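You operate a simulated robot arm through the tools that you are given. There is no shell and no other tool.

You run a simulated robot arm. Do the job below in one go: nothing can be reset, and whatever is moved stays where it is left.

JOB
Run a fast wash on the programme that the wash card shows.
Fine: set the programme, fill to low after that, press go, wait for the end and turn the selector back to hold.
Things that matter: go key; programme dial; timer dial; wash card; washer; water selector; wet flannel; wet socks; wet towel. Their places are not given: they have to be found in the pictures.

Only the result counts: the job must be done as asked and must still hold three seconds after the hand-in. Knocking over, shifting, dropping, spilling or breaking anything else fails it.

ROBOT AND FRAMES
A 6-joint arm with a two-finger gripper, fixed in place. Base frame: the origin is on the floor under the middle of its stand, x ahead of it, y to its left, z up; the work surface is at about z = 83. Lengths are in cm, angles in rad, forces in N, time in s.
It reaches about 103.8 cm from its shoulder. Its first joint turns from -2.897 to 2.897 rad. Payload 1.71 kg.
The TCP is the grasp point between the finger pads, 2 cm short of the fingertips. In the tool frame z runs along the fingers and y along their closing line. The gripper opens to 9.6 cm; its body begins 11.3 cm behind the TCP.
Orientation is told as [roll, pitch, yaw] about the base's x, y, z axes, in that order, counted from this pose: with the fingers straight down and closing along the base's y, the tool's x points along the base's -x, its y along +y and its z along -z.

CONTROLS
- The arm moves only by the tool drive_tool. Its argument "motion" is a list of rows, each a list of 7 numbers: the turn, a rotation vector about the tool's x, y, z in rad, then the shift along the tool's x, y, z in cm, then the gripper command, from -1 (shut) to 1 (fully open), values between in proportion. In form: [[rx, ry, rz, x, y, z, grip], ...]. A call has 1 to 20 rows; each row shifts and turns the commanded pose from where the row before left it, along the tool's axes as they then stand. A row lasts 0.2 s, in which the tool goes at most 5 cm and 0.15 rad; a call with a longer step from one row to the next is refused whole, and so is a gripper value outside its range. Where a pose cannot be reached the arm comes as near as it can. A force on the tool above 40 N (or 10 N above the force at the start of the call, whichever is more), or a blocked arm, ends the call early, and 0.2 s more pass. The fingers move at their own pace (about 4.5 cm/s each) and stop on an object; they squeeze with about 33 N. The grip force told is the motor's: it shows also when the fingers shut on nothing. Time passes only in rows, and 0.2 s behind the last, so rows that do not move let the fingers close. The reply holds the time, the measured pose of the TCP, the force on the tool along the base axes, the opening and the grip force, in the units named above and with some noise, with the torque about the TCP (base axes, N m) and any sound that the robot's microphone picked up.
- Cameras (640 x 400 px; columns grow to the right, rows downward): "scene" is fixed at [5.42, 48.84, 142.41]; the picture's right is [-0.87, -0.50, 0.00], its down [-0.25, 0.43, -0.87] and it looks along [0.43, -0.75, -0.50] (base axes); focal length 354 px, centre (320, 200). "wrist" rides on the gripper at [6.6, 1.4, -14.5] in the tool frame; the picture's right is [-0.21, 0.98, 0.00], its down [-0.88, -0.18, -0.45] and it looks along [-0.44, -0.09, 0.90] (tool axes); focal length 275 px, centre (320, 200).
- capture(camera): a new picture of that camera. It takes no simulated time.
- slide_trunk(by): moves the trunk up (or, below 0, down) by that many cm; the arm rides with it, the base frame stays. It gives what a move gives, with no picture.
- probe_pixels(camera, pixels): for up to 12 pixels [column, row] of the newest picture of that camera ("zoom" is the newest enlarged one), the place [x, y, z] in the base frame of the surface seen there, good to about 0.3 cm, but the place of the scene camera against the robot may be out by one fixed shift of up to 1.8 cm in any direction. It takes no simulated time.
- enlarge(camera, box): a new picture of the part [left, top, right, bottom] of that camera's present view, enlarged. It takes no simulated time.
- job_done(): hands the job in; it is judged then, once.

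Leave the gripper open and the arm clear of the work at the hand-in unless told otherwise.

The tools are called after ">>>" as name(argument=value, ...) on one line, values as JSON. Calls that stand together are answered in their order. drive_tool: Moves the arm, as the interface text tells. Its arguments: {"type":"object","properties":{"motion":{"type":"array","items":{"type":"array","items":{"type":"number"}}}},"required":["motion"]} The other tools are called the same way: slide_trunk (by) moves the trunk up or down; capture (camera) takes a picture; probe_pixels (camera, pixels) gives the place of the surface under pixels of a picture; enlarge (camera, box) takes an enlarged picture of a part of a camera's view; job_done () hands the job in.

At the start:

```text
t: 0.0
ee_pos: [46.14, -21.1, 115.75]
tcp_rot: [-0.001, 0.001, -0.001]
force: [-0.1, 0.0, 0.7]
wrist_torque: [0.04, -0.05, -0.03]
grip_width: 9.62
grasp_force: 0.1
trunk travel left (down, up): [-17.5, 21.5]
```

scene: 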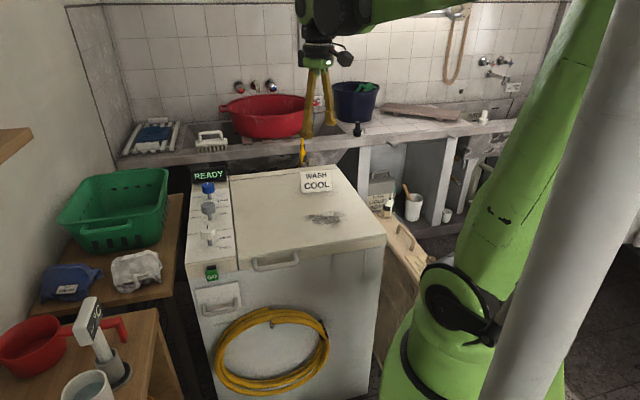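
wrist: 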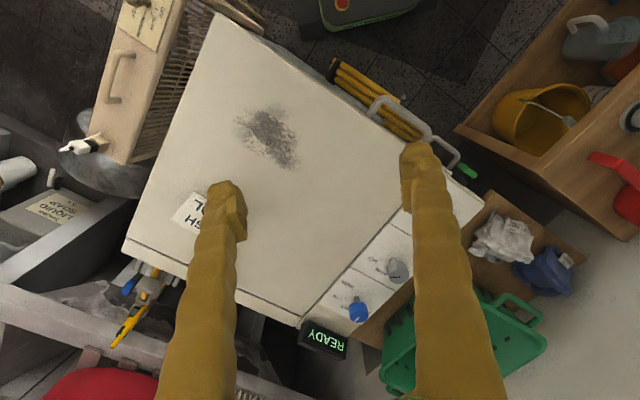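

The scene shows a washer with a READY display, a column of three dials (blue, grey, white) around (208,190)-(208,240), a green go key at (211,273), and a wash card reading "WASH COOL" at (315,180). I'll enlarge these areas to read them.

>>> enlarge(camera="scene", box=[170, 155, 270, 217])

>>> enlarge(camera="scene", box=[170, 215, 270, 290])

>>> enlarge(camera="scene", box=[280, 155, 360, 205])

>>> enlarge(camera="wrist", box=[290, 200, 450, 360])

```text
6.40 times, centred on (220, 186) of scene
```

zoom: 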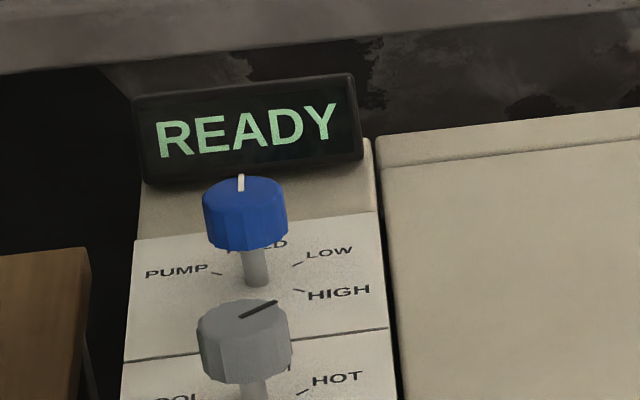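

```text
5.33 times, centred on (220, 252) of scene
```

zoom: 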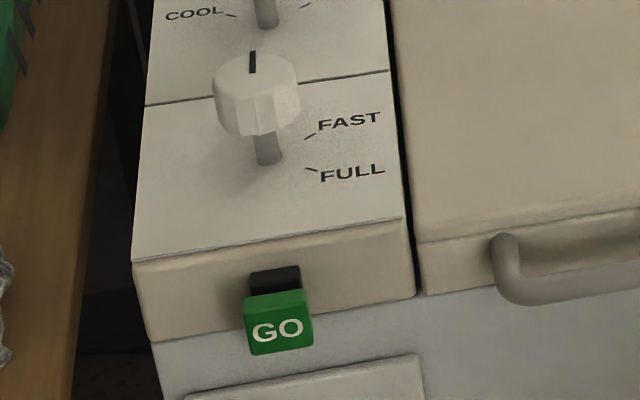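

```text
8.00 times, centred on (320, 180) of scene
```

zoom: 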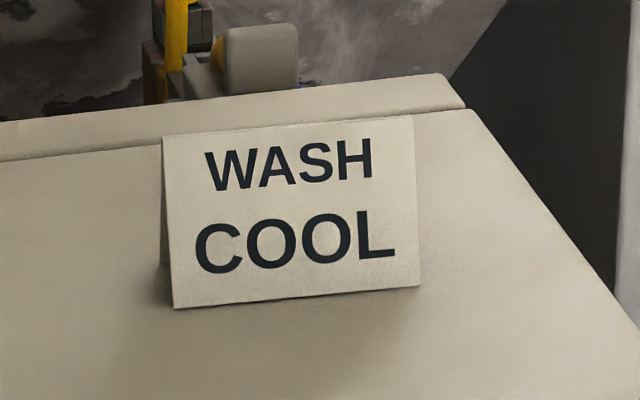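

```text
2.50 times, centred on (370, 280) of wrist
```

zoom: 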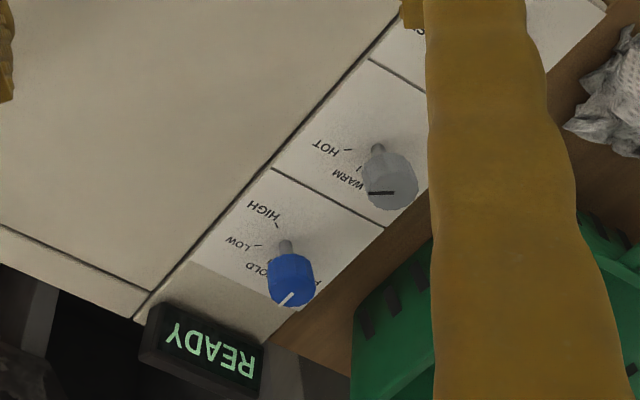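

The card says WASH COOL. The blue selector (PUMP/HOLD/LOW/HIGH) points to HOLD. The grey programme dial (COOL/WARM/HOT) seems to point near WARM/HOT, and the white timer has FAST/FULL. I'll locate these points with both cameras.

>>> probe_pixels(camera="wrist", pixels=[[358, 311], [398, 268], [352, 298], [385, 260], [340, 285], [375, 245], [440, 195], [300, 320], [325, 338], [205, 215], [467, 172]])

>>> probe_pixels(camera="scene", pixels=[[208, 185], [208, 205], [208, 233], [210, 197], [209, 217], [211, 239], [212, 272], [214, 277], [190, 230], [230, 230], [225, 255], [209, 174]])

```text
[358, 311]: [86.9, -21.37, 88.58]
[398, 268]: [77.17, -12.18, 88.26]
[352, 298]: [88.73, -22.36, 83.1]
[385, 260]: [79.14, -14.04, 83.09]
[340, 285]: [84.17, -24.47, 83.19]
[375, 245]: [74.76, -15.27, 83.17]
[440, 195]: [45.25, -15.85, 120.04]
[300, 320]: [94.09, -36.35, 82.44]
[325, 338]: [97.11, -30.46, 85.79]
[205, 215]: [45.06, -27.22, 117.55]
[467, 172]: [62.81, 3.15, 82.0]
```

```text
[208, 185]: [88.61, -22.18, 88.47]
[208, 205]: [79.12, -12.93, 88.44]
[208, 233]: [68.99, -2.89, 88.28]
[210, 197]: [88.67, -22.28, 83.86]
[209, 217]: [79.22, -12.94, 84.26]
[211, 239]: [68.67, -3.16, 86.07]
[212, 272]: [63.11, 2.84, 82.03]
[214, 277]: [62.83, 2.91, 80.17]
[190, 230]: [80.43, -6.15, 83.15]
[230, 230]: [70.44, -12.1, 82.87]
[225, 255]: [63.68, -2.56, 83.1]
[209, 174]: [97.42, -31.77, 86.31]
```

Wrist probes put the blue knob top near (87,-22,88.5), the grey near (77.5,-12.5,88.3) and the panel at z≈83.1. I'll move the arm over the dials, staying high, to read their scales with the wrist camera.

>>> drive_tool(motion=[[0, 0, 0, -3.5, 1.2, 0, 1], [0, 0, 0, -3.5, 1.2, 0, 1], [0, 0, 0, -3.5, 1.2, 0, 1], [0, 0, 0, -3.5, 1.2, 0, 1], [0, 0, 0, -3.5, 1.2, 0, 1], [0, 0, 0, -3.5, 1.2, 0, 1]])

>>> capture(camera="wrist")

>>> capture(camera="scene")

```text
t: 1.4
ee_pos: [65.48, -13.95, 116.55]
tcp_rot: [-0.001, -0.014, 0.0]
force: [-0.3, 0.5, 0.2]
wrist_torque: [-0.05, -0.05, -0.02]
grip_width: 9.59
grasp_force: 0.1
trunk travel left (down, up): [-17.5, 21.5]
```

```text
taken
```

wrist: 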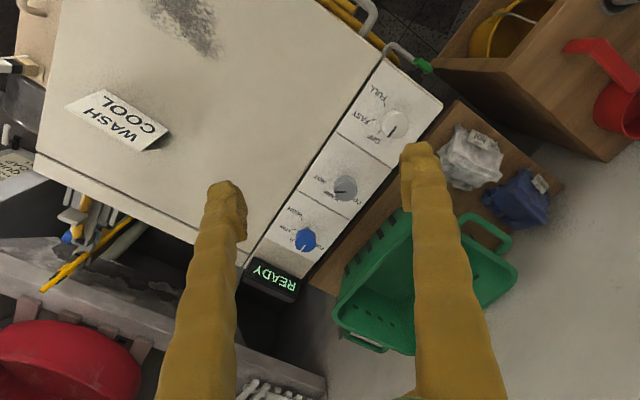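

```text
taken
```

scene: 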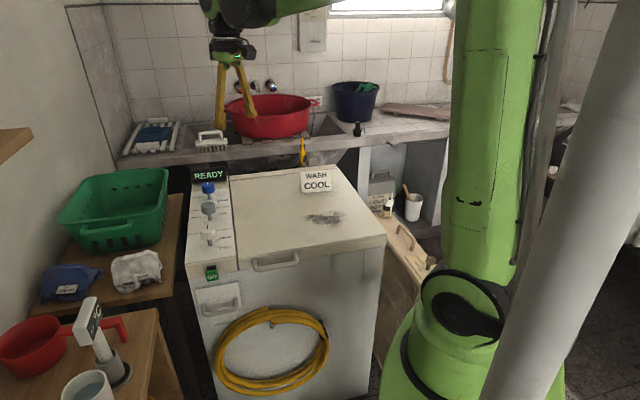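

The dials are now clear in the wrist view: blue (305,239), grey (345,187), white (394,124). I'll enlarge them to read the scales.

>>> enlarge(camera="wrist", box=[250, 150, 410, 260])

>>> probe_pixels(camera="wrist", pixels=[[305, 239], [345, 187], [394, 124], [272, 278], [425, 65], [420, 100], [360, 150], [308, 230], [348, 178], [397, 114]])

>>> drive_tool(motion=[[0, 0, 0, 0, 0, 0, 1], [0, 0, 0, 0, 0, 0, 1]])

```text
3.64 times, centred on (330, 205) of wrist
```

zoom: 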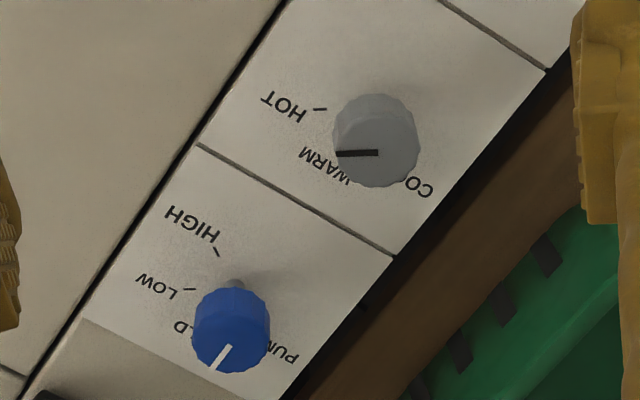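

```text
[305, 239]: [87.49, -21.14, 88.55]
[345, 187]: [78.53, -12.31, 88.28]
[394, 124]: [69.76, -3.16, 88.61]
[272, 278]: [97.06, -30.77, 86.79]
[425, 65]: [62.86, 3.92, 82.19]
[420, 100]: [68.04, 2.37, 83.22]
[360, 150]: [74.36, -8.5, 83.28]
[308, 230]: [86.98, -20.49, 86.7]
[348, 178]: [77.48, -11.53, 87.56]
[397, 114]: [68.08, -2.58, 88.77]
```

```text
t: 2.0
ee_pos: [65.44, -13.92, 116.61]
tcp_rot: [0.0, -0.015, 0.0]
force: [-0.3, 0.3, 0.5]
wrist_torque: [0.01, 0.0, 0.01]
grip_width: 9.6
grasp_force: 0.1
trunk travel left (down, up): [-17.5, 21.5]
```

The arm seems near its reach limit at this height (it stopped at x≈65.4). I'll lower straight down to about z=98, which is still clear of the lid, and see whether the reach grows.

>>> drive_tool(motion=[[0, 0, 0, 0, 0, 3, 1], [0, 0, 0, 0, 0, 3, 1], [0, 0, 0, 0, 0, 3, 1], [0, 0, 0, 0, 0, 3, 1], [0, 0, 0, 0, 0, 3, 1], [0, 0, 0, 0, 0, 3, 1], [0, 0, 0, 0, 0, 0, 1]])

```text
t: 3.6
ee_pos: [65.65, -13.95, 98.54]
tcp_rot: [0.0, -0.015, -0.001]
force: [0.5, 0.5, -0.6]
wrist_torque: [-0.04, 0.03, 0.01]
grip_width: 9.58
grasp_force: 0.0
trunk travel left (down, up): [-17.5, 21.5]
```

The command starts from the measured pose. Next I'll try to extend towards the blue knob at this lower height and correct the small tilt.

>>> drive_tool(motion=[[0, 0.015, 0, -3, -1, 0, 1], [0, 0, 0, -3, -1, 0, 1], [0, 0, 0, -3, -1, 0, 1], [0, 0, 0, -3, -1, 0, 1], [0, 0, 0, 0, 0, 0, 1]])

```text
t: 4.8
ee_pos: [77.7, -17.96, 98.6]
tcp_rot: [0.0, 0.001, 0.0]
force: [0.0, -0.7, -0.5]
wrist_torque: [0.01, 0.01, 0.01]
grip_width: 9.6
grasp_force: 0.0
trunk travel left (down, up): [-17.5, 21.5]
```

It reached without trouble. I'll extend further towards above the blue knob.

>>> drive_tool(motion=[[0, 0, 0, -3, -1, 0, 1], [0, 0, 0, -3, -1, 0, 1], [0, 0, 0, -3.0, -1, 0, 1], [0, 0, 0, 0, 0, 0, 1]])

>>> capture(camera="wrist")

>>> capture(camera="scene")

```text
t: 5.8
ee_pos: [86.63, -20.81, 98.56]
tcp_rot: [0.001, 0.001, 0.0]
force: [0.6, 0.1, -0.7]
wrist_torque: [0.0, 0.02, 0.04]
grip_width: 9.58
grasp_force: 0.0
trunk travel left (down, up): [-17.5, 21.5]
```

```text
taken
```

wrist: 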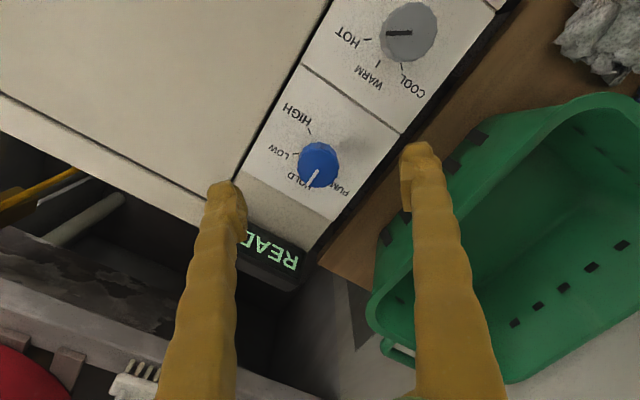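

```text
taken
```

scene: 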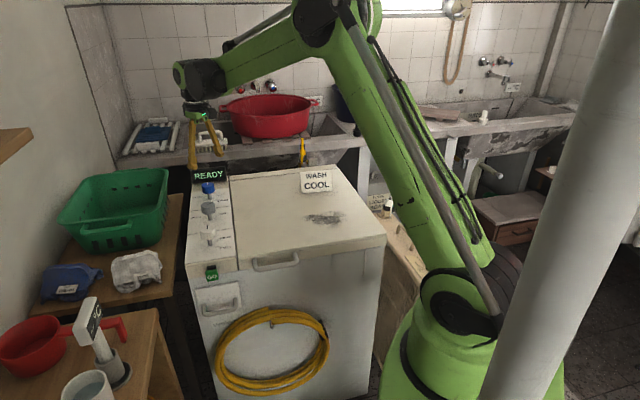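

Vertical reach is fine here. I'll enlarge the dials from this pose to get the scale ticks and pointer directions.

>>> enlarge(camera="wrist", box=[270, 100, 366, 220])

>>> probe_pixels(camera="wrist", pixels=[[319, 158], [310, 183], [316, 172], [308, 132], [294, 155], [300, 163], [338, 165], [409, 31], [388, 33], [378, 64], [401, 66], [368, 41]])

>>> enlarge(camera="wrist", box=[330, 0, 450, 110])

```text
3.33 times, centred on (318, 160) of wrist
```

zoom: 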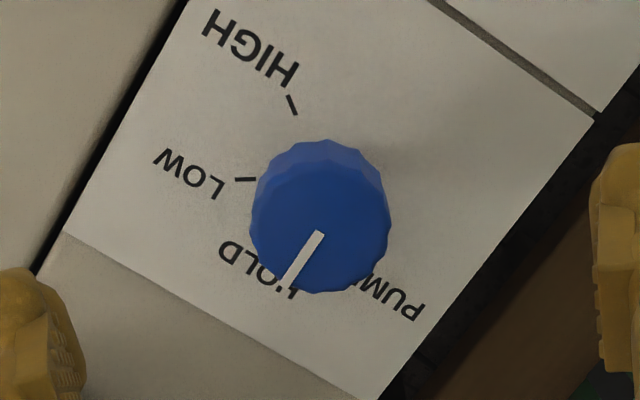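

```text
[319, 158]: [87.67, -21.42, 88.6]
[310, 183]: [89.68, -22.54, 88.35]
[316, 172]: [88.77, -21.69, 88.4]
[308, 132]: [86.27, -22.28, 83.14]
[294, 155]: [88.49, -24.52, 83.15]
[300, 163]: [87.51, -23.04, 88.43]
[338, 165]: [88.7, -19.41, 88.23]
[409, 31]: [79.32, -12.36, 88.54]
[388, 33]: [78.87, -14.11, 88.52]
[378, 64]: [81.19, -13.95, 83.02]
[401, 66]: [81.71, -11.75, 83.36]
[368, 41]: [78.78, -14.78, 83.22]
```

```text
3.64 times, centred on (390, 55) of wrist
```

zoom: 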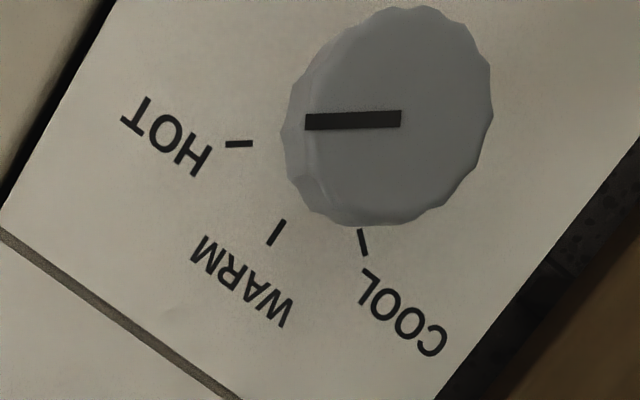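

The grey programme dial points at HOT and the blue selector at HOLD. I'll probe tick ends in the enlarged view to get centres and angles.

>>> probe_pixels(camera="zoom", pixels=[[229, 144], [250, 144], [270, 241], [282, 223], [361, 234], [366, 252], [310, 121], [396, 118], [400, 12], [488, 110], [440, 205], [370, 222]])

>>> enlarge(camera="wrist", box=[270, 100, 366, 220])

>>> probe_pixels(camera="zoom", pixels=[[289, 97], [296, 112], [236, 180], [254, 179], [318, 234], [290, 283], [320, 160], [252, 225], [388, 220], [310, 290], [263, 190], [380, 190]])

```text
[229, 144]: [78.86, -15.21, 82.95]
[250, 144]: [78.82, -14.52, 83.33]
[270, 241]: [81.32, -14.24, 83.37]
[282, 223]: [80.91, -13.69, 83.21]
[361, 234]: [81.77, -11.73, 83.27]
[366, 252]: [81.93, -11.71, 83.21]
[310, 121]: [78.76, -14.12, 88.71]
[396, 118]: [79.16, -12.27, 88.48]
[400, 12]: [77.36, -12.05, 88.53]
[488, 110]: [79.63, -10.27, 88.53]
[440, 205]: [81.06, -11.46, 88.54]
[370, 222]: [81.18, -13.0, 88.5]
```

```text
3.33 times, centred on (318, 160) of wrist
```

zoom: 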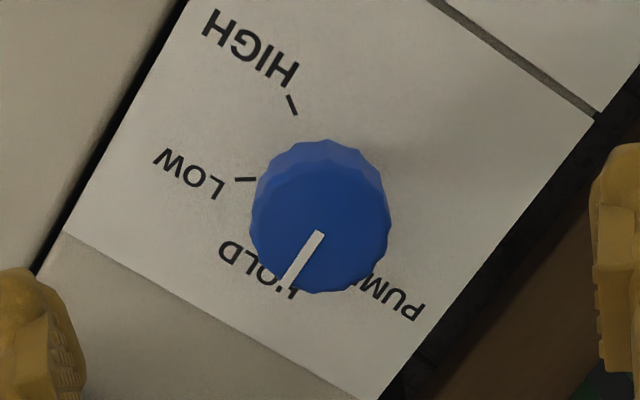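

```text
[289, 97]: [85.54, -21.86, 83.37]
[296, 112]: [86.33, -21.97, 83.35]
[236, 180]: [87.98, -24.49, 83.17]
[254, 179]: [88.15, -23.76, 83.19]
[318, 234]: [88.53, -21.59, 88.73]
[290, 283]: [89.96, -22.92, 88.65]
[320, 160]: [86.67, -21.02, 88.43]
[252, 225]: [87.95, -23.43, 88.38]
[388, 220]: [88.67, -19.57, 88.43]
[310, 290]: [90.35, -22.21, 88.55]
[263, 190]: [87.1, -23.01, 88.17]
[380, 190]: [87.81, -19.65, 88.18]
```

Grey centre ≈ (79.3,-12.2), with HOT at about -101°, WARM at -44° and COOL at +11°. Blue centre ≈ (88.5,-21.55), with HOLD at about -44°, LOW at -98° and HIGH at -170°. Before acting I'll look at the rest of the scene for labels or notes that matter.

>>> enlarge(camera="scene", box=[30, 150, 190, 310])

>>> enlarge(camera="scene", box=[0, 280, 160, 400])

>>> enlarge(camera="scene", box=[180, 60, 400, 170])

>>> enlarge(camera="scene", box=[350, 130, 460, 260])

>>> enlarge(camera="scene", box=[110, 110, 250, 200])

```text
2.50 times, centred on (110, 230) of scene
```

zoom: 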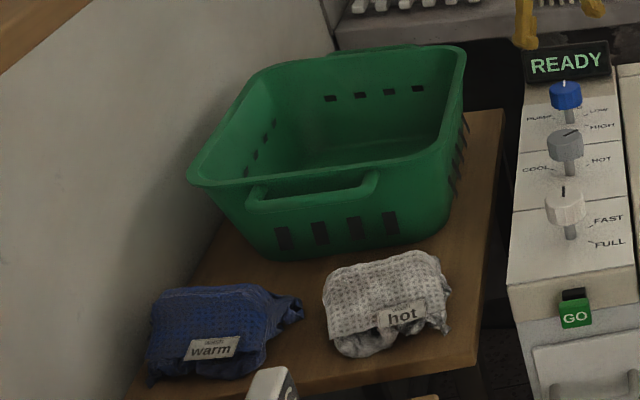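

```text
3.33 times, centred on (80, 340) of scene
```

zoom: 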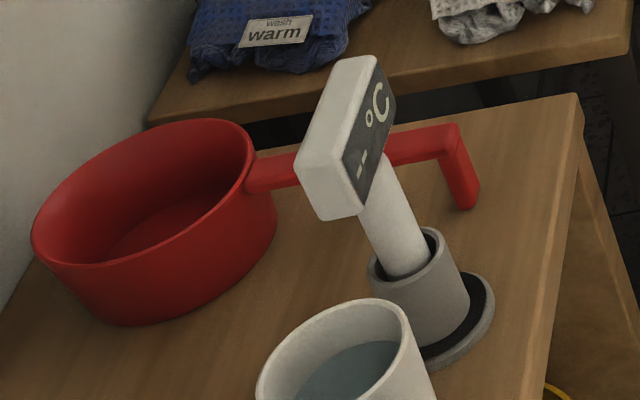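

```text
2.91 times, centred on (290, 115) of scene
```

zoom: 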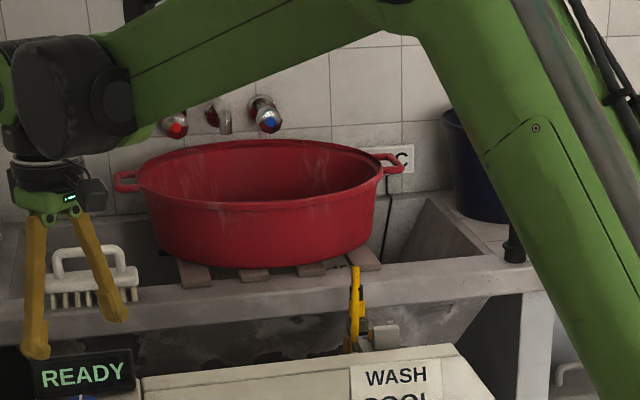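

```text
3.08 times, centred on (405, 195) of scene
```

zoom: 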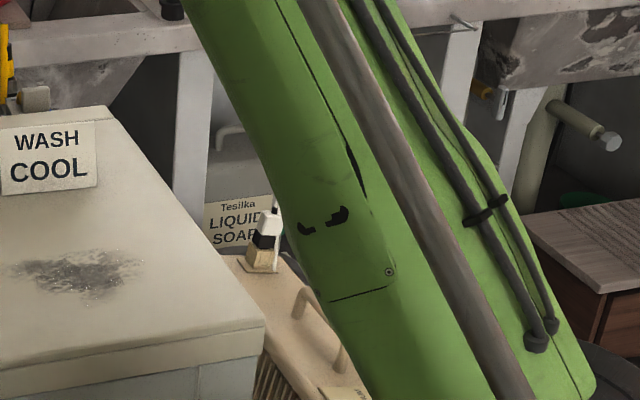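

```text
4.44 times, centred on (180, 155) of scene
```

zoom: 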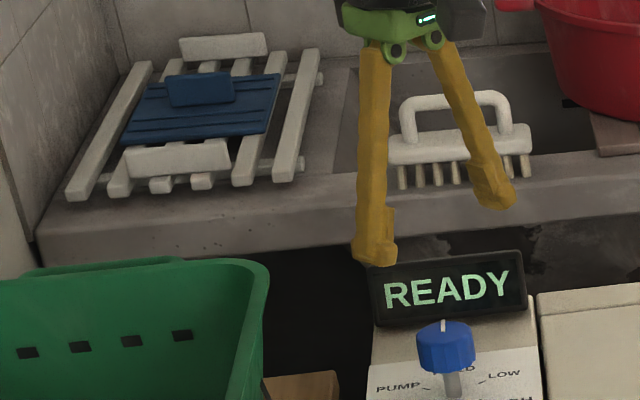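

The clothes carry labels (warm, hot), but the card itself says COOL, so the programme dial must go HOT→COOL, a counter-clockwise turn of about 113°. I'll move above the grey dial at (79.3,-12.2), still above the knob tops, and yaw by -0.5 rad to pre-position for the first half turn.

>>> drive_tool(motion=[[0, 0, 0, 1.83, 2.15, 0.5, 1], [0, 0, 0, 1.83, 2.15, 0.5, 1], [0, 0, 0, 1.83, 2.15, 0.75, 1], [0, 0, 0, 1.83, 2.15, 0.75, 1], [0, 0, 0.13, 0, 0, 0, 1], [0, 0, 0.13, 0, 0, 0, 1], [0, 0, 0.12, 0, 0, 0, 1], [0, 0, 0.12, 0, 0, 0, 1], [0, 0, 0, 0, 0, 0, 1]])

>>> capture(camera="wrist")

>>> capture(camera="scene")

```text
t: 7.8
ee_pos: [79.22, -12.33, 96.17]
tcp_rot: [-0.002, 0.001, -0.501]
force: [1.1, -0.3, 0.5]
wrist_torque: [0.02, 0.01, -0.01]
grip_width: 9.61
grasp_force: 0.1
trunk travel left (down, up): [-17.5, 21.5]
```

```text
taken
```

wrist: 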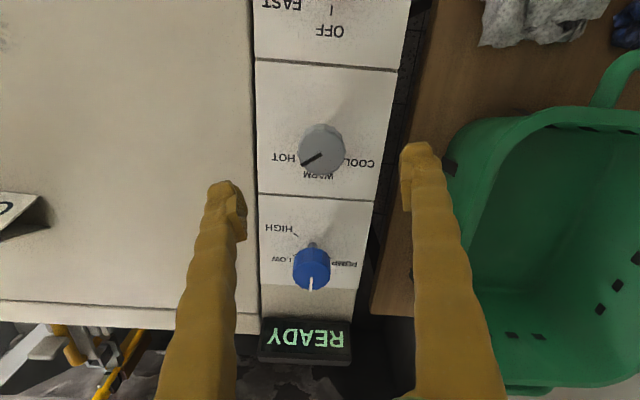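

```text
taken
```

scene: 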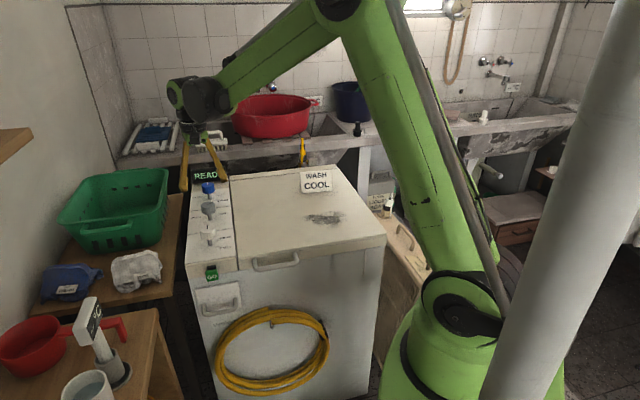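

I'm directly over the grey dial, seen at (322,148). I'll enlarge to check the centring and re-measure the rim and ticks.

>>> enlarge(camera="wrist", box=[260, 105, 388, 205])

```text
4.00 times, centred on (324, 155) of wrist
```

zoom: 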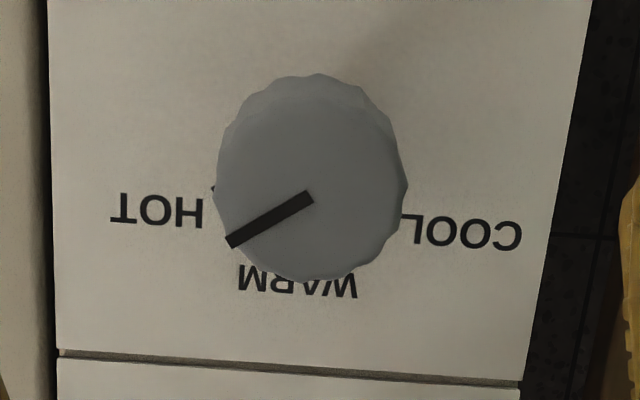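

>>> probe_pixels(camera="zoom", pixels=[[308, 195], [232, 241], [312, 105], [222, 190], [403, 185], [312, 277], [250, 135], [385, 125], [375, 255], [250, 258], [240, 120], [312, 80]])

```text
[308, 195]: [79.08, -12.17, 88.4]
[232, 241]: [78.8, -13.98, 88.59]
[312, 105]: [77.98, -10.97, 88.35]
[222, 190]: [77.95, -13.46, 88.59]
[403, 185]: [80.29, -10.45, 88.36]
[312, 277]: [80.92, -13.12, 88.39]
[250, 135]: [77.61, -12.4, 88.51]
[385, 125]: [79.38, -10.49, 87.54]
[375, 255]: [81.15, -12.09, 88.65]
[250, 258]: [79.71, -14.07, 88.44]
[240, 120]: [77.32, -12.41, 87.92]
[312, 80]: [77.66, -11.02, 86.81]
```

The centre fits at (79.3,-12.1), so I'm within 0.25 cm. Next I'll descend to z≈87.2 with the fingertips at 85.2, clear of the panel at 83.2, then close on the knob.

>>> drive_tool(motion=[[0, 0, 0, 0.03, 0.2, 2.0, 1], [0, 0, 0, 0, 0, 2.5, 1], [0, 0, 0, 0, 0, 2.5, 1], [0, 0, 0, 0, 0, 1.95, 1], [0, 0, 0, 0, 0, 0, 1], [0, 0, 0, 0, 0, 0, -1], [0, 0, 0, 0, 0, 0, -1], [0, 0, 0, 0, 0, 0, -1], [0, 0, 0, 0, 0, 0, -1], [0, 0, 0, 0, 0, 0, -1]])

>>> capture(camera="wrist")

```text
t: 10.0
ee_pos: [79.37, -12.27, 87.14]
tcp_rot: [0.0, 0.002, -0.5]
force: [-2.8, -1.4, -2.5]
wrist_torque: [-0.02, -0.05, -0.01]
grip_width: 3.76
grasp_force: 35.0
trunk travel left (down, up): [-17.5, 21.5]
```

```text
taken
```

wrist: 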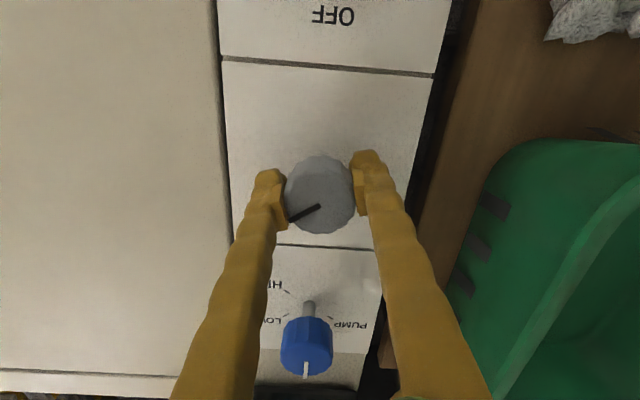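

The knob is gripped (width 3.76, force 35 N). I'll turn it counter-clockwise (tool rz negative) by 0.5 rad and check that the pointer follows.

>>> drive_tool(motion=[[0, 0, -0.1, 0, 0, 0, -1], [0, 0, -0.1, 0, 0, 0, -1], [0, 0, -0.1, 0, 0, 0, -1], [0, 0, -0.1, 0, 0, 0, -1], [0, 0, -0.1, 0, 0, 0, -1]])

>>> capture(camera="wrist")

```text
t: 11.2
ee_pos: [79.37, -12.21, 87.2]
tcp_rot: [0.0, 0.001, 0.003]
force: [-18.1, -7.6, -15.4]
wrist_torque: [0.02, -0.24, 0.0]
grip_width: 3.75
grasp_force: 35.7
trunk travel left (down, up): [-17.5, 21.5]
```

```text
taken
```

wrist: 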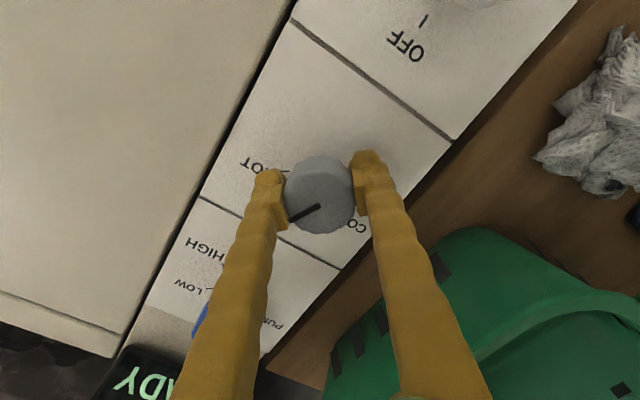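

The pointer turns with the fingers. There's a sideways force of about 18 N along -x, so I'll ease the tool slightly that way and turn another 0.5 rad.

>>> drive_tool(motion=[[0, 0, 0, 0.12, 0.03, 0.06, -1], [0, 0, -0.1, 0, 0, 0, -1], [0, 0, -0.1, 0, 0, 0, -1], [0, 0, -0.1, 0, 0, 0, -1], [0, 0, -0.1, 0, 0, 0, -1], [0, 0, -0.1, 0, 0, 0, -1]])

>>> capture(camera="wrist")

```text
t: 12.6
ee_pos: [79.36, -12.16, 87.16]
tcp_rot: [-0.001, 0.0, 0.501]
force: [21.6, -23.6, 16.3]
wrist_torque: [0.32, -0.1, -0.01]
grip_width: 3.75
grasp_force: 34.4
trunk travel left (down, up): [-17.5, 21.5]
```

```text
taken
```

wrist: 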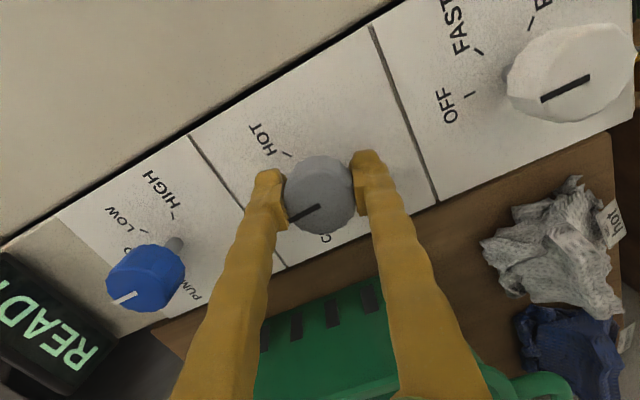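

The dial is turned about 57°, near WARM. Some lateral force has built up, so I'll release, take a picture, and rotate the open fingers back for a second grip.

>>> drive_tool(motion=[[0, 0, 0, 0, 0, 0, 1], [0, 0, 0, 0, 0, 0, 1], [0, 0, 0, 0, 0, 0, 1], [0, 0, 0, 0, 0, 0, 1]])

>>> enlarge(camera="wrist", box=[200, 90, 440, 250])

```text
t: 13.6
ee_pos: [79.21, -12.03, 87.15]
tcp_rot: [0.0, 0.003, 0.502]
force: [0.7, 0.3, 0.7]
wrist_torque: [0.01, 0.02, -0.03]
grip_width: 9.6
grasp_force: 0.1
trunk travel left (down, up): [-17.5, 21.5]
```

```text
2.50 times, centred on (320, 170) of wrist
```

zoom: 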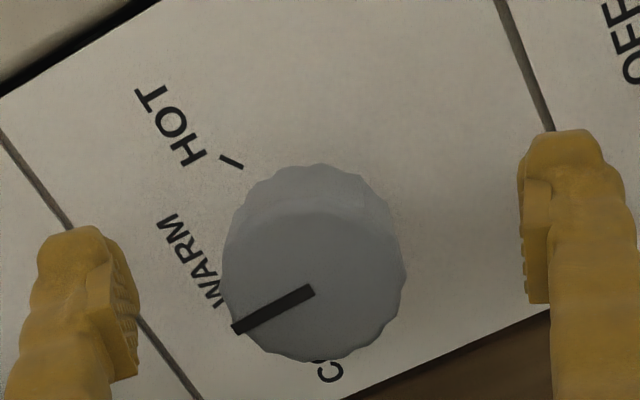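

Released, with the pointer near WARM as expected. I'll rotate the open gripper back to yaw -0.5, recentre at (79.35,-12.2), and grip again.

>>> drive_tool(motion=[[0, 0, 0.125, 0, 0, 0, 1], [0, 0, 0.125, 0, 0, 0, 1], [0, 0, 0.125, 0, 0, 0, 1], [0, 0, 0.125, 0, 0, 0, 1], [0, 0, 0.125, 0, 0, 0, 1], [0, 0, 0.125, 0, 0, 0, 1], [0, 0, 0.125, 0, 0, 0, 1], [0, 0, 0.125, 0, 0, 0, 1], [0, 0, 0, -0.2, -0.08, 0, 1], [0, 0, 0, 0, 0, 0, 1]])

>>> capture(camera="wrist")

```text
t: 15.8
ee_pos: [79.37, -12.18, 87.03]
tcp_rot: [-0.001, 0.002, -0.5]
force: [-0.4, 0.5, -0.3]
wrist_torque: [0.01, 0.02, 0.0]
grip_width: 9.6
grasp_force: 0.1
trunk travel left (down, up): [-17.5, 21.5]
```

```text
taken
```

wrist: 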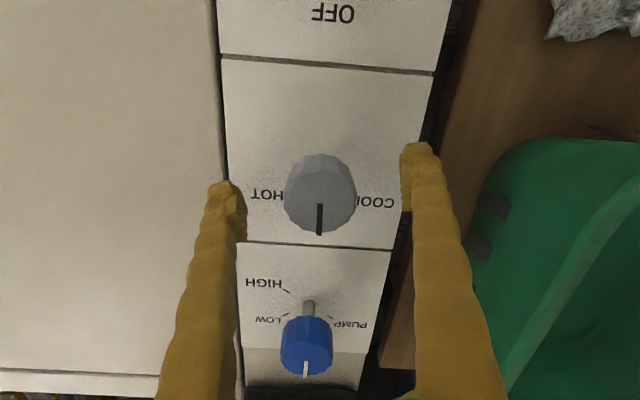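

The grey pointer now points straight to the back (WARM). I'll grip and turn another ~0.96 rad to COOL.

>>> drive_tool(motion=[[0, 0, 0, 0, 0, 0, -1], [0, 0, 0, 0, 0, 0, -1], [0, 0, 0, 0, 0, 0, -1], [0, 0, 0, 0, 0, 0, -1], [0, 0, 0, 0, 0, 0, -1], [0, 0, -0.12, 0, 0, 0, -1], [0, 0, -0.12, 0, 0, 0, -1], [0, 0, -0.12, 0, 0, 0, -1], [0, 0, -0.12, 0, 0, 0, -1]])

```text
t: 17.8
ee_pos: [79.34, -12.14, 87.05]
tcp_rot: [0.0, 0.003, -0.019]
force: [0.0, 1.3, -3.7]
wrist_torque: [-0.05, -0.24, -0.07]
grip_width: 3.76
grasp_force: 35.0
trunk travel left (down, up): [-17.5, 21.5]
```

Forces are low this time. I'll turn the remaining 0.48 rad.

>>> drive_tool(motion=[[0, 0, -0.12, 0, 0, 0, -1], [0, 0, -0.12, 0, 0, 0, -1], [0, 0, -0.12, 0, 0, 0, -1], [0, 0, -0.12, 0, 0, 0, -1], [0, 0, 0, 0, 0, 0, -1]])

>>> enlarge(camera="wrist", box=[200, 90, 440, 250])

>>> enlarge(camera="scene", box=[170, 160, 260, 250])

```text
t: 19.0
ee_pos: [79.47, -12.3, 87.01]
tcp_rot: [0.0, 0.002, 0.464]
force: [-1.9, 7.6, -6.9]
wrist_torque: [-0.08, -0.01, -0.64]
grip_width: 3.77
grasp_force: 34.6
trunk travel left (down, up): [-17.5, 21.5]
```

```text
2.50 times, centred on (320, 170) of wrist
```

zoom: 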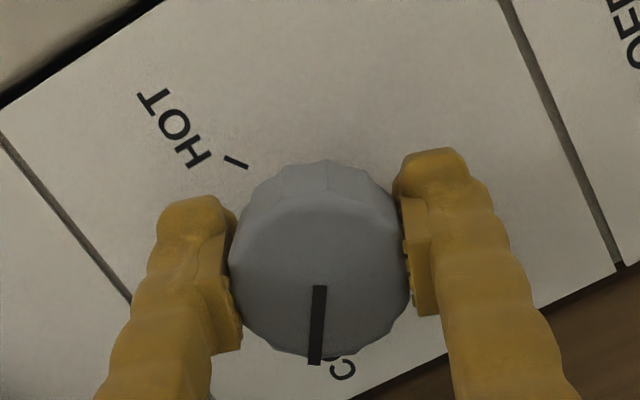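

```text
4.44 times, centred on (215, 205) of scene
```

zoom: 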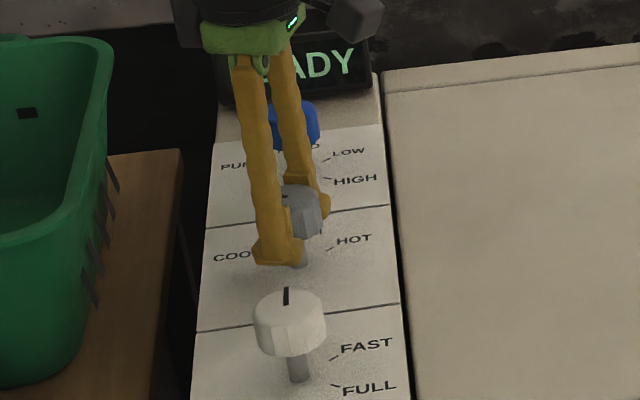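

There's a slight turning torque (-0.64 N m), likely an end stop at COOL. I'll release and lift to check the pointer.

>>> drive_tool(motion=[[0, 0, 0, 0, 0, 0, 1], [0, 0, 0, 0, 0, 0, 1], [0, 0, 0, 0, 0, 0, 1], [0, 0, 0, 0, 0, 0, 1], [0, 0, 0, 0, 0, -3, 1], [0, 0, 0, 0, 0, -3, 1], [0, 0, 0, 0, 0, -3, 1], [0, 0, 0, 0, 0, -3, 1], [0, 0, 0, 0, 0, 0, 1]])

>>> capture(camera="wrist")

>>> enlarge(camera="wrist", box=[240, 80, 400, 200])

>>> enlarge(camera="scene", box=[170, 160, 260, 250])

```text
t: 21.0
ee_pos: [79.45, -12.07, 99.14]
tcp_rot: [0.0, 0.001, 0.461]
force: [-0.5, 0.3, -0.1]
wrist_torque: [0.04, -0.01, 0.02]
grip_width: 9.56
grasp_force: 0.0
trunk travel left (down, up): [-17.5, 21.5]
```

```text
taken
```

wrist: 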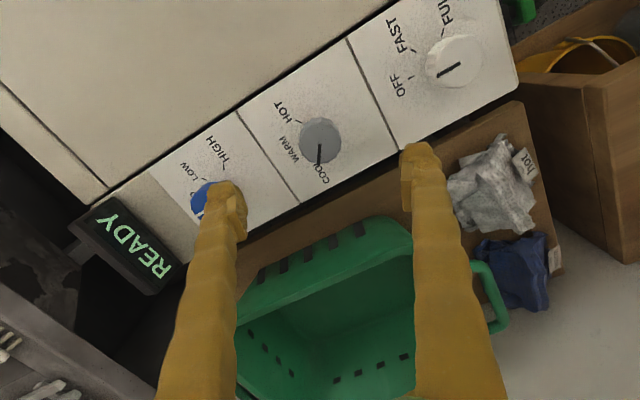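

```text
3.33 times, centred on (320, 140) of wrist
```

zoom: 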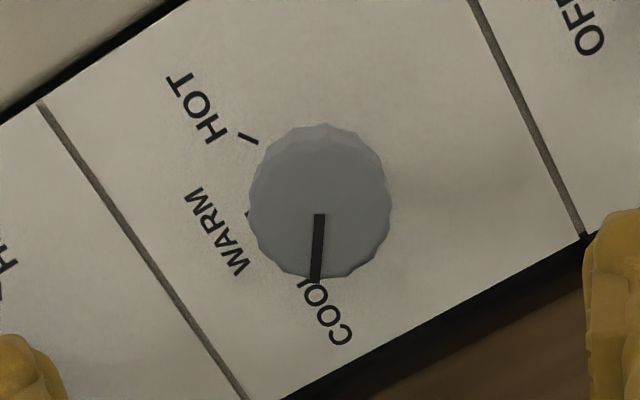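

```text
4.44 times, centred on (215, 205) of scene
```

zoom: 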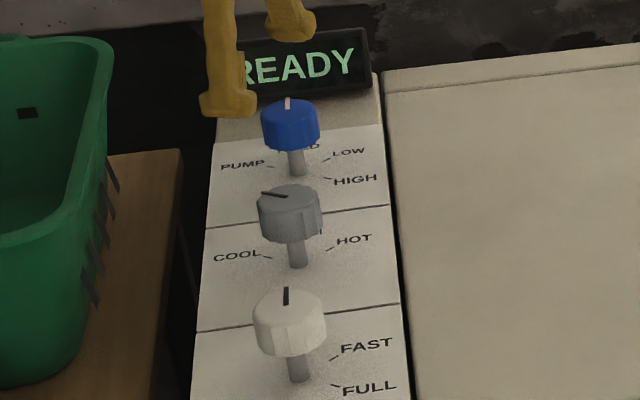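

The grey pointer is now towards COOL. I'll measure its angle.

>>> probe_pixels(camera="wrist", pixels=[[319.8, 146], [318.4, 163], [319.2, 154], [411, 78], [400, 52], [437, 38], [440, 76], [463, 61], [455, 40], [300, 121], [436, 35]])

>>> enlarge(camera="wrist", box=[370, 0, 530, 120])

```text
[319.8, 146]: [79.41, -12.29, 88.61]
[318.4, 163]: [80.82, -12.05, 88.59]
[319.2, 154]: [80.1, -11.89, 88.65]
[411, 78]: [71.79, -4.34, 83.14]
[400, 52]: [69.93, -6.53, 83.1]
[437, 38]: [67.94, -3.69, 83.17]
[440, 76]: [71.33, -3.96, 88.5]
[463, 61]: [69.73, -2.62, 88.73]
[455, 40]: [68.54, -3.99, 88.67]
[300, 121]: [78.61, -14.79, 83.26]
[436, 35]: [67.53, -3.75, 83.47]
```

```text
3.33 times, centred on (450, 60) of wrist
```

zoom: 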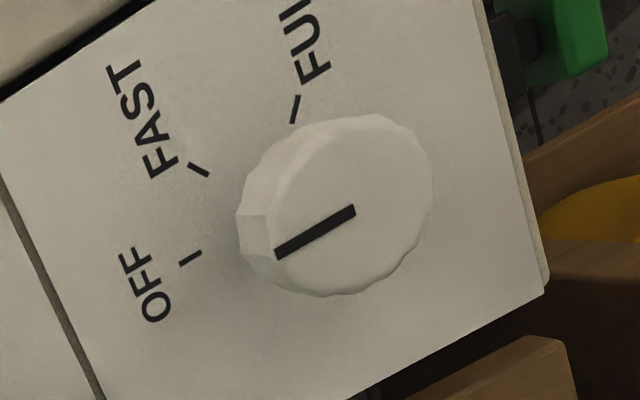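

The programme pointer is at about +10°, which matches COOL (+10.7°). Next comes the timer: it points at OFF and FAST is next. I'll probe its ticks, pointer and rim in the zoom.

>>> probe_pixels(camera="zoom", pixels=[[191, 258], [191, 166], [206, 174], [297, 99], [293, 120], [355, 210], [280, 253], [428, 185], [330, 290], [370, 122], [400, 265], [285, 175]])

```text
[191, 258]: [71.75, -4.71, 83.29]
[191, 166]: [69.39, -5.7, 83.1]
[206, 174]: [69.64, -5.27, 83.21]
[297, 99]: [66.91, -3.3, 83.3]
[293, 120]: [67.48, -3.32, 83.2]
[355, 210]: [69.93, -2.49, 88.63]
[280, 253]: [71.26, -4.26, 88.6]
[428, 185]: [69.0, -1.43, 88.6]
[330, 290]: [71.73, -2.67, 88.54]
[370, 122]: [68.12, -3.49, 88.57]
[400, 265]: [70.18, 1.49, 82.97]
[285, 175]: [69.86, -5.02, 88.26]
```

White timer centre ≈ (70.0,-2.9), with OFF at -46° and FAST at -101°, so it needs a clockwise turn of about 55° (0.96 rad). I'll move above it at yaw ≈ +0.46.

>>> drive_tool(motion=[[0, 0, 0, 1.085, 3.1, 0.6, 1], [0, 0, 0, 1.085, 3.1, 0.6, 1], [0, 0, 0, 1.085, 3.1, 0.9, 1], [0, 0, 0, 1.085, 3.1, 0.9, 1], [0, 0, 0, 0, 0, 0, 1]])

>>> capture(camera="wrist")

>>> enlarge(camera="wrist", box=[256, 105, 384, 205])

```text
t: 22.2
ee_pos: [69.84, -3.08, 95.97]
tcp_rot: [-0.001, 0.002, 0.461]
force: [0.9, 0.3, 0.5]
wrist_torque: [-0.03, -0.01, 0.0]
grip_width: 9.59
grasp_force: 0.0
trunk travel left (down, up): [-17.5, 21.5]
```

```text
taken
```

wrist: 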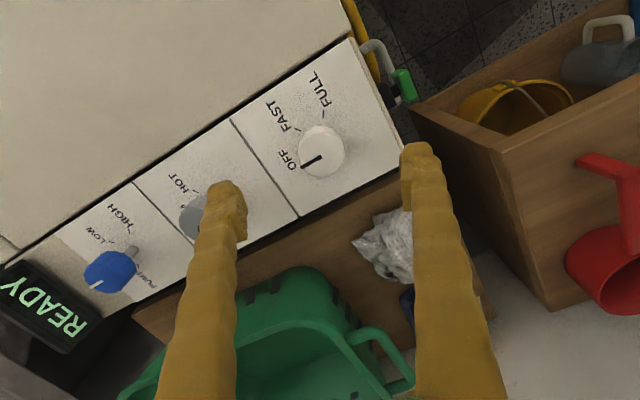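

```text
4.00 times, centred on (320, 155) of wrist
```

zoom: 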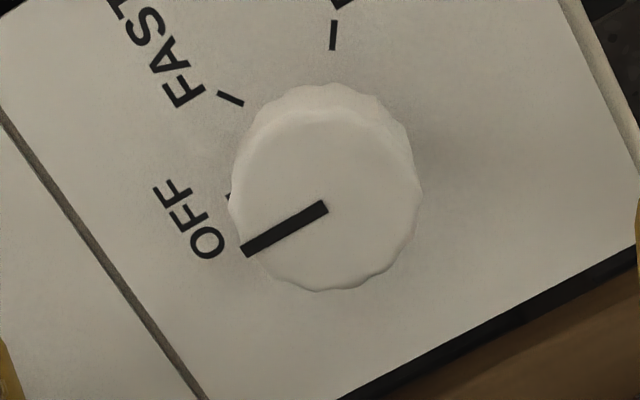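

The white knob fills the enlarged view. I'll probe its rim to fix the centre.

>>> probe_pixels(camera="zoom", pixels=[[236, 200], [417, 197], [326, 286], [326, 112], [255, 140], [398, 262], [258, 262], [396, 138], [324, 207], [248, 248], [231, 99], [333, 38]])

```text
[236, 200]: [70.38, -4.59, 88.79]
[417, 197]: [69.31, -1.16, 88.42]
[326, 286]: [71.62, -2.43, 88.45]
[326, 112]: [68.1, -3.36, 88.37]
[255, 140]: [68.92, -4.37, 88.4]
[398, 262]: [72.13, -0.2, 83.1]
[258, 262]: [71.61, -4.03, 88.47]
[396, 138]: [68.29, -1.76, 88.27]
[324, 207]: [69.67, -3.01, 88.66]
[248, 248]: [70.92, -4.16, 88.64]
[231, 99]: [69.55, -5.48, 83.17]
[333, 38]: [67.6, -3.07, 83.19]
```

Centre ≈ (69.9,-2.9). I'll descend to z≈87.1 and close on the timer knob.

>>> drive_tool(motion=[[0, 0, 0, -0.12, 0.1, 2.0, 1], [0, 0, 0, 0, 0, 2.5, 1], [0, 0, 0, 0, 0, 2.5, 1], [0, 0, 0, 0, 0, 1.85, 1], [0, 0, 0, 0, 0, 0, 1], [0, 0, 0, 0, 0, 0, -1], [0, 0, 0, 0, 0, 0, -1], [0, 0, 0, 0, 0, 0, -1], [0, 0, 0, 0, 0, 0, -1], [0, 0, 0, 0, 0, 0, -1]])

>>> capture(camera="wrist")

```text
t: 24.4
ee_pos: [70.09, -2.84, 87.21]
tcp_rot: [-0.001, 0.002, 0.462]
force: [-9.1, 12.5, -9.2]
wrist_torque: [0.01, -0.22, 0.03]
grip_width: 3.74
grasp_force: 35.0
trunk travel left (down, up): [-17.5, 21.5]
```

```text
taken
```

wrist: 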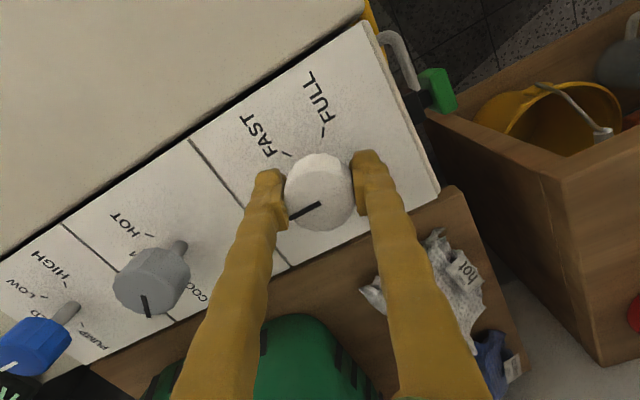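

Gripped, with a small side force along the closing line. I'll ease that way by 0.1 cm and turn clockwise (tool rz positive) halfway.

>>> drive_tool(motion=[[0, 0, 0, 0, 0.1, 0.05, -1], [0, 0, 0.12, 0, 0, 0, -1], [0, 0, 0.12, 0, 0, 0, -1], [0, 0, 0.12, 0, 0, 0, -1], [0, 0, 0.12, 0, 0, 0, -1]])

>>> capture(camera="wrist")

```text
t: 25.6
ee_pos: [70.19, -2.8, 87.22]
tcp_rot: [-0.001, 0.002, -0.021]
force: [0.6, -1.1, 4.3]
wrist_torque: [-0.1, 0.19, 0.0]
grip_width: 3.75
grasp_force: 34.9
trunk travel left (down, up): [-17.5, 21.5]
```

```text
taken
```

wrist: 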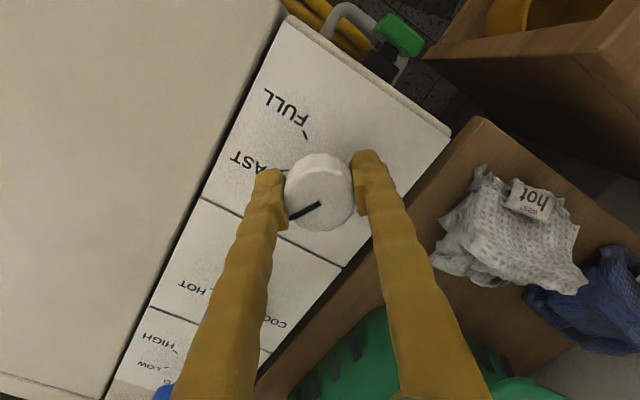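

Turning well with low force. I'll turn the remaining 0.48 rad.

>>> drive_tool(motion=[[0, 0, 0.12, 0, 0, 0, -1], [0, 0, 0.12, 0, 0, 0, -1], [0, 0, 0.12, 0, 0, 0, -1], [0, 0, 0.12, 0, 0, 0, -1], [0, 0, 0, 0, 0, 0, -1]])

>>> capture(camera="wrist")

```text
t: 26.8
ee_pos: [70.11, -2.94, 87.2]
tcp_rot: [0.0, 0.002, -0.502]
force: [7.5, -5.1, 9.1]
wrist_torque: [-0.02, -0.08, 0.0]
grip_width: 3.74
grasp_force: 35.1
trunk travel left (down, up): [-17.5, 21.5]
```

```text
taken
```

wrist: 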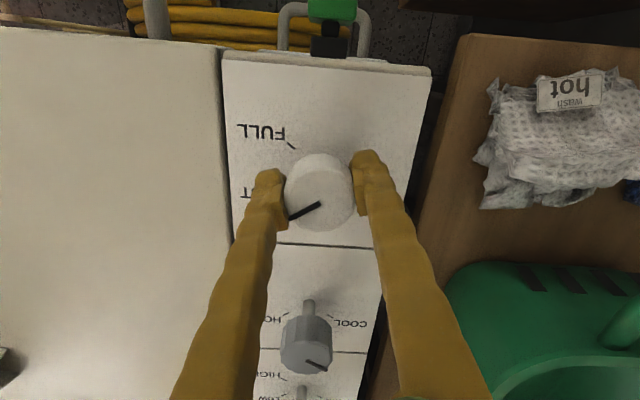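

It's turned by 0.964 rad. I'll release, lift, and check the pointer against the FAST tick.

>>> drive_tool(motion=[[0, 0, 0, 0, 0, 0, 1], [0, 0, 0, 0, 0, 0, 1], [0, 0, 0, 0, 0, 0, 1], [0, 0, 0, 0, 0, 0, 1], [0, 0, 0, 0, 0, -3, 1], [0, 0, 0, 0, 0, -3, 1], [0, 0, 0, 0, 0, -3, 1], [0, 0, 0, 0, 0, -3, 1], [0, 0, 0, 0, 0, 0, 1]])

>>> capture(camera="wrist")

>>> enlarge(camera="wrist", box=[240, 80, 400, 200])

>>> probe_pixels(camera="zoom", pixels=[[310, 215], [250, 245], [210, 210]])

>>> enlarge(camera="scene", box=[170, 160, 260, 290])

```text
t: 28.8
ee_pos: [70.07, -2.85, 99.26]
tcp_rot: [-0.002, 0.003, -0.499]
force: [0.6, -0.7, 0.5]
wrist_torque: [0.01, -0.04, 0.02]
grip_width: 9.61
grasp_force: 0.0
trunk travel left (down, up): [-17.5, 21.5]
```

```text
taken
```

wrist: 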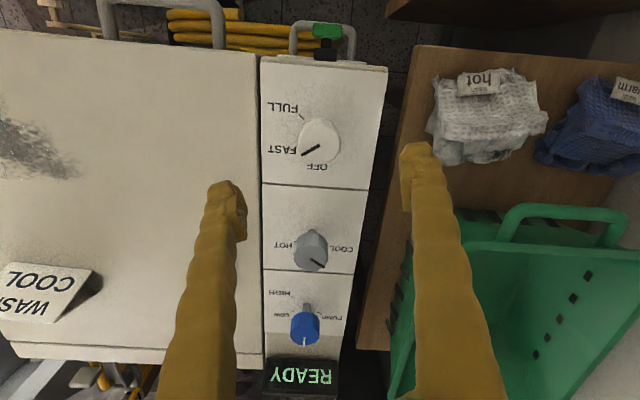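

```text
3.33 times, centred on (320, 140) of wrist
```

zoom: 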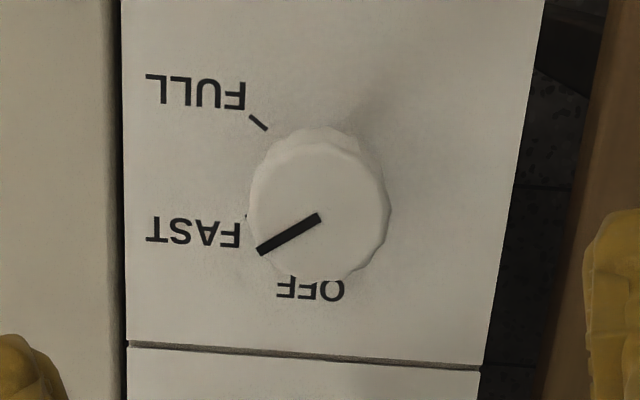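

```text
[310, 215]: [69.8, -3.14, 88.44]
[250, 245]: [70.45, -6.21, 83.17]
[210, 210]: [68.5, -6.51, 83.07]
```

```text
3.08 times, centred on (215, 225) of scene
```

zoom: 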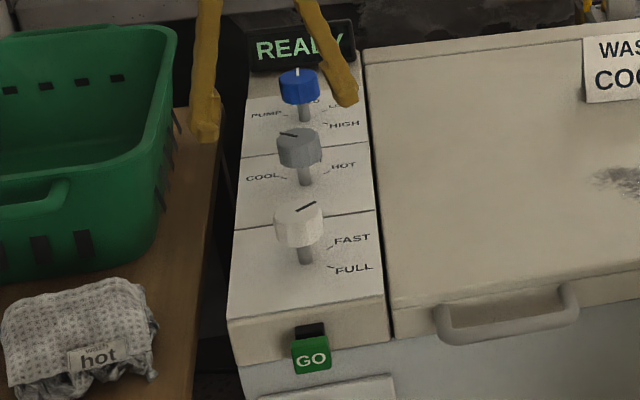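

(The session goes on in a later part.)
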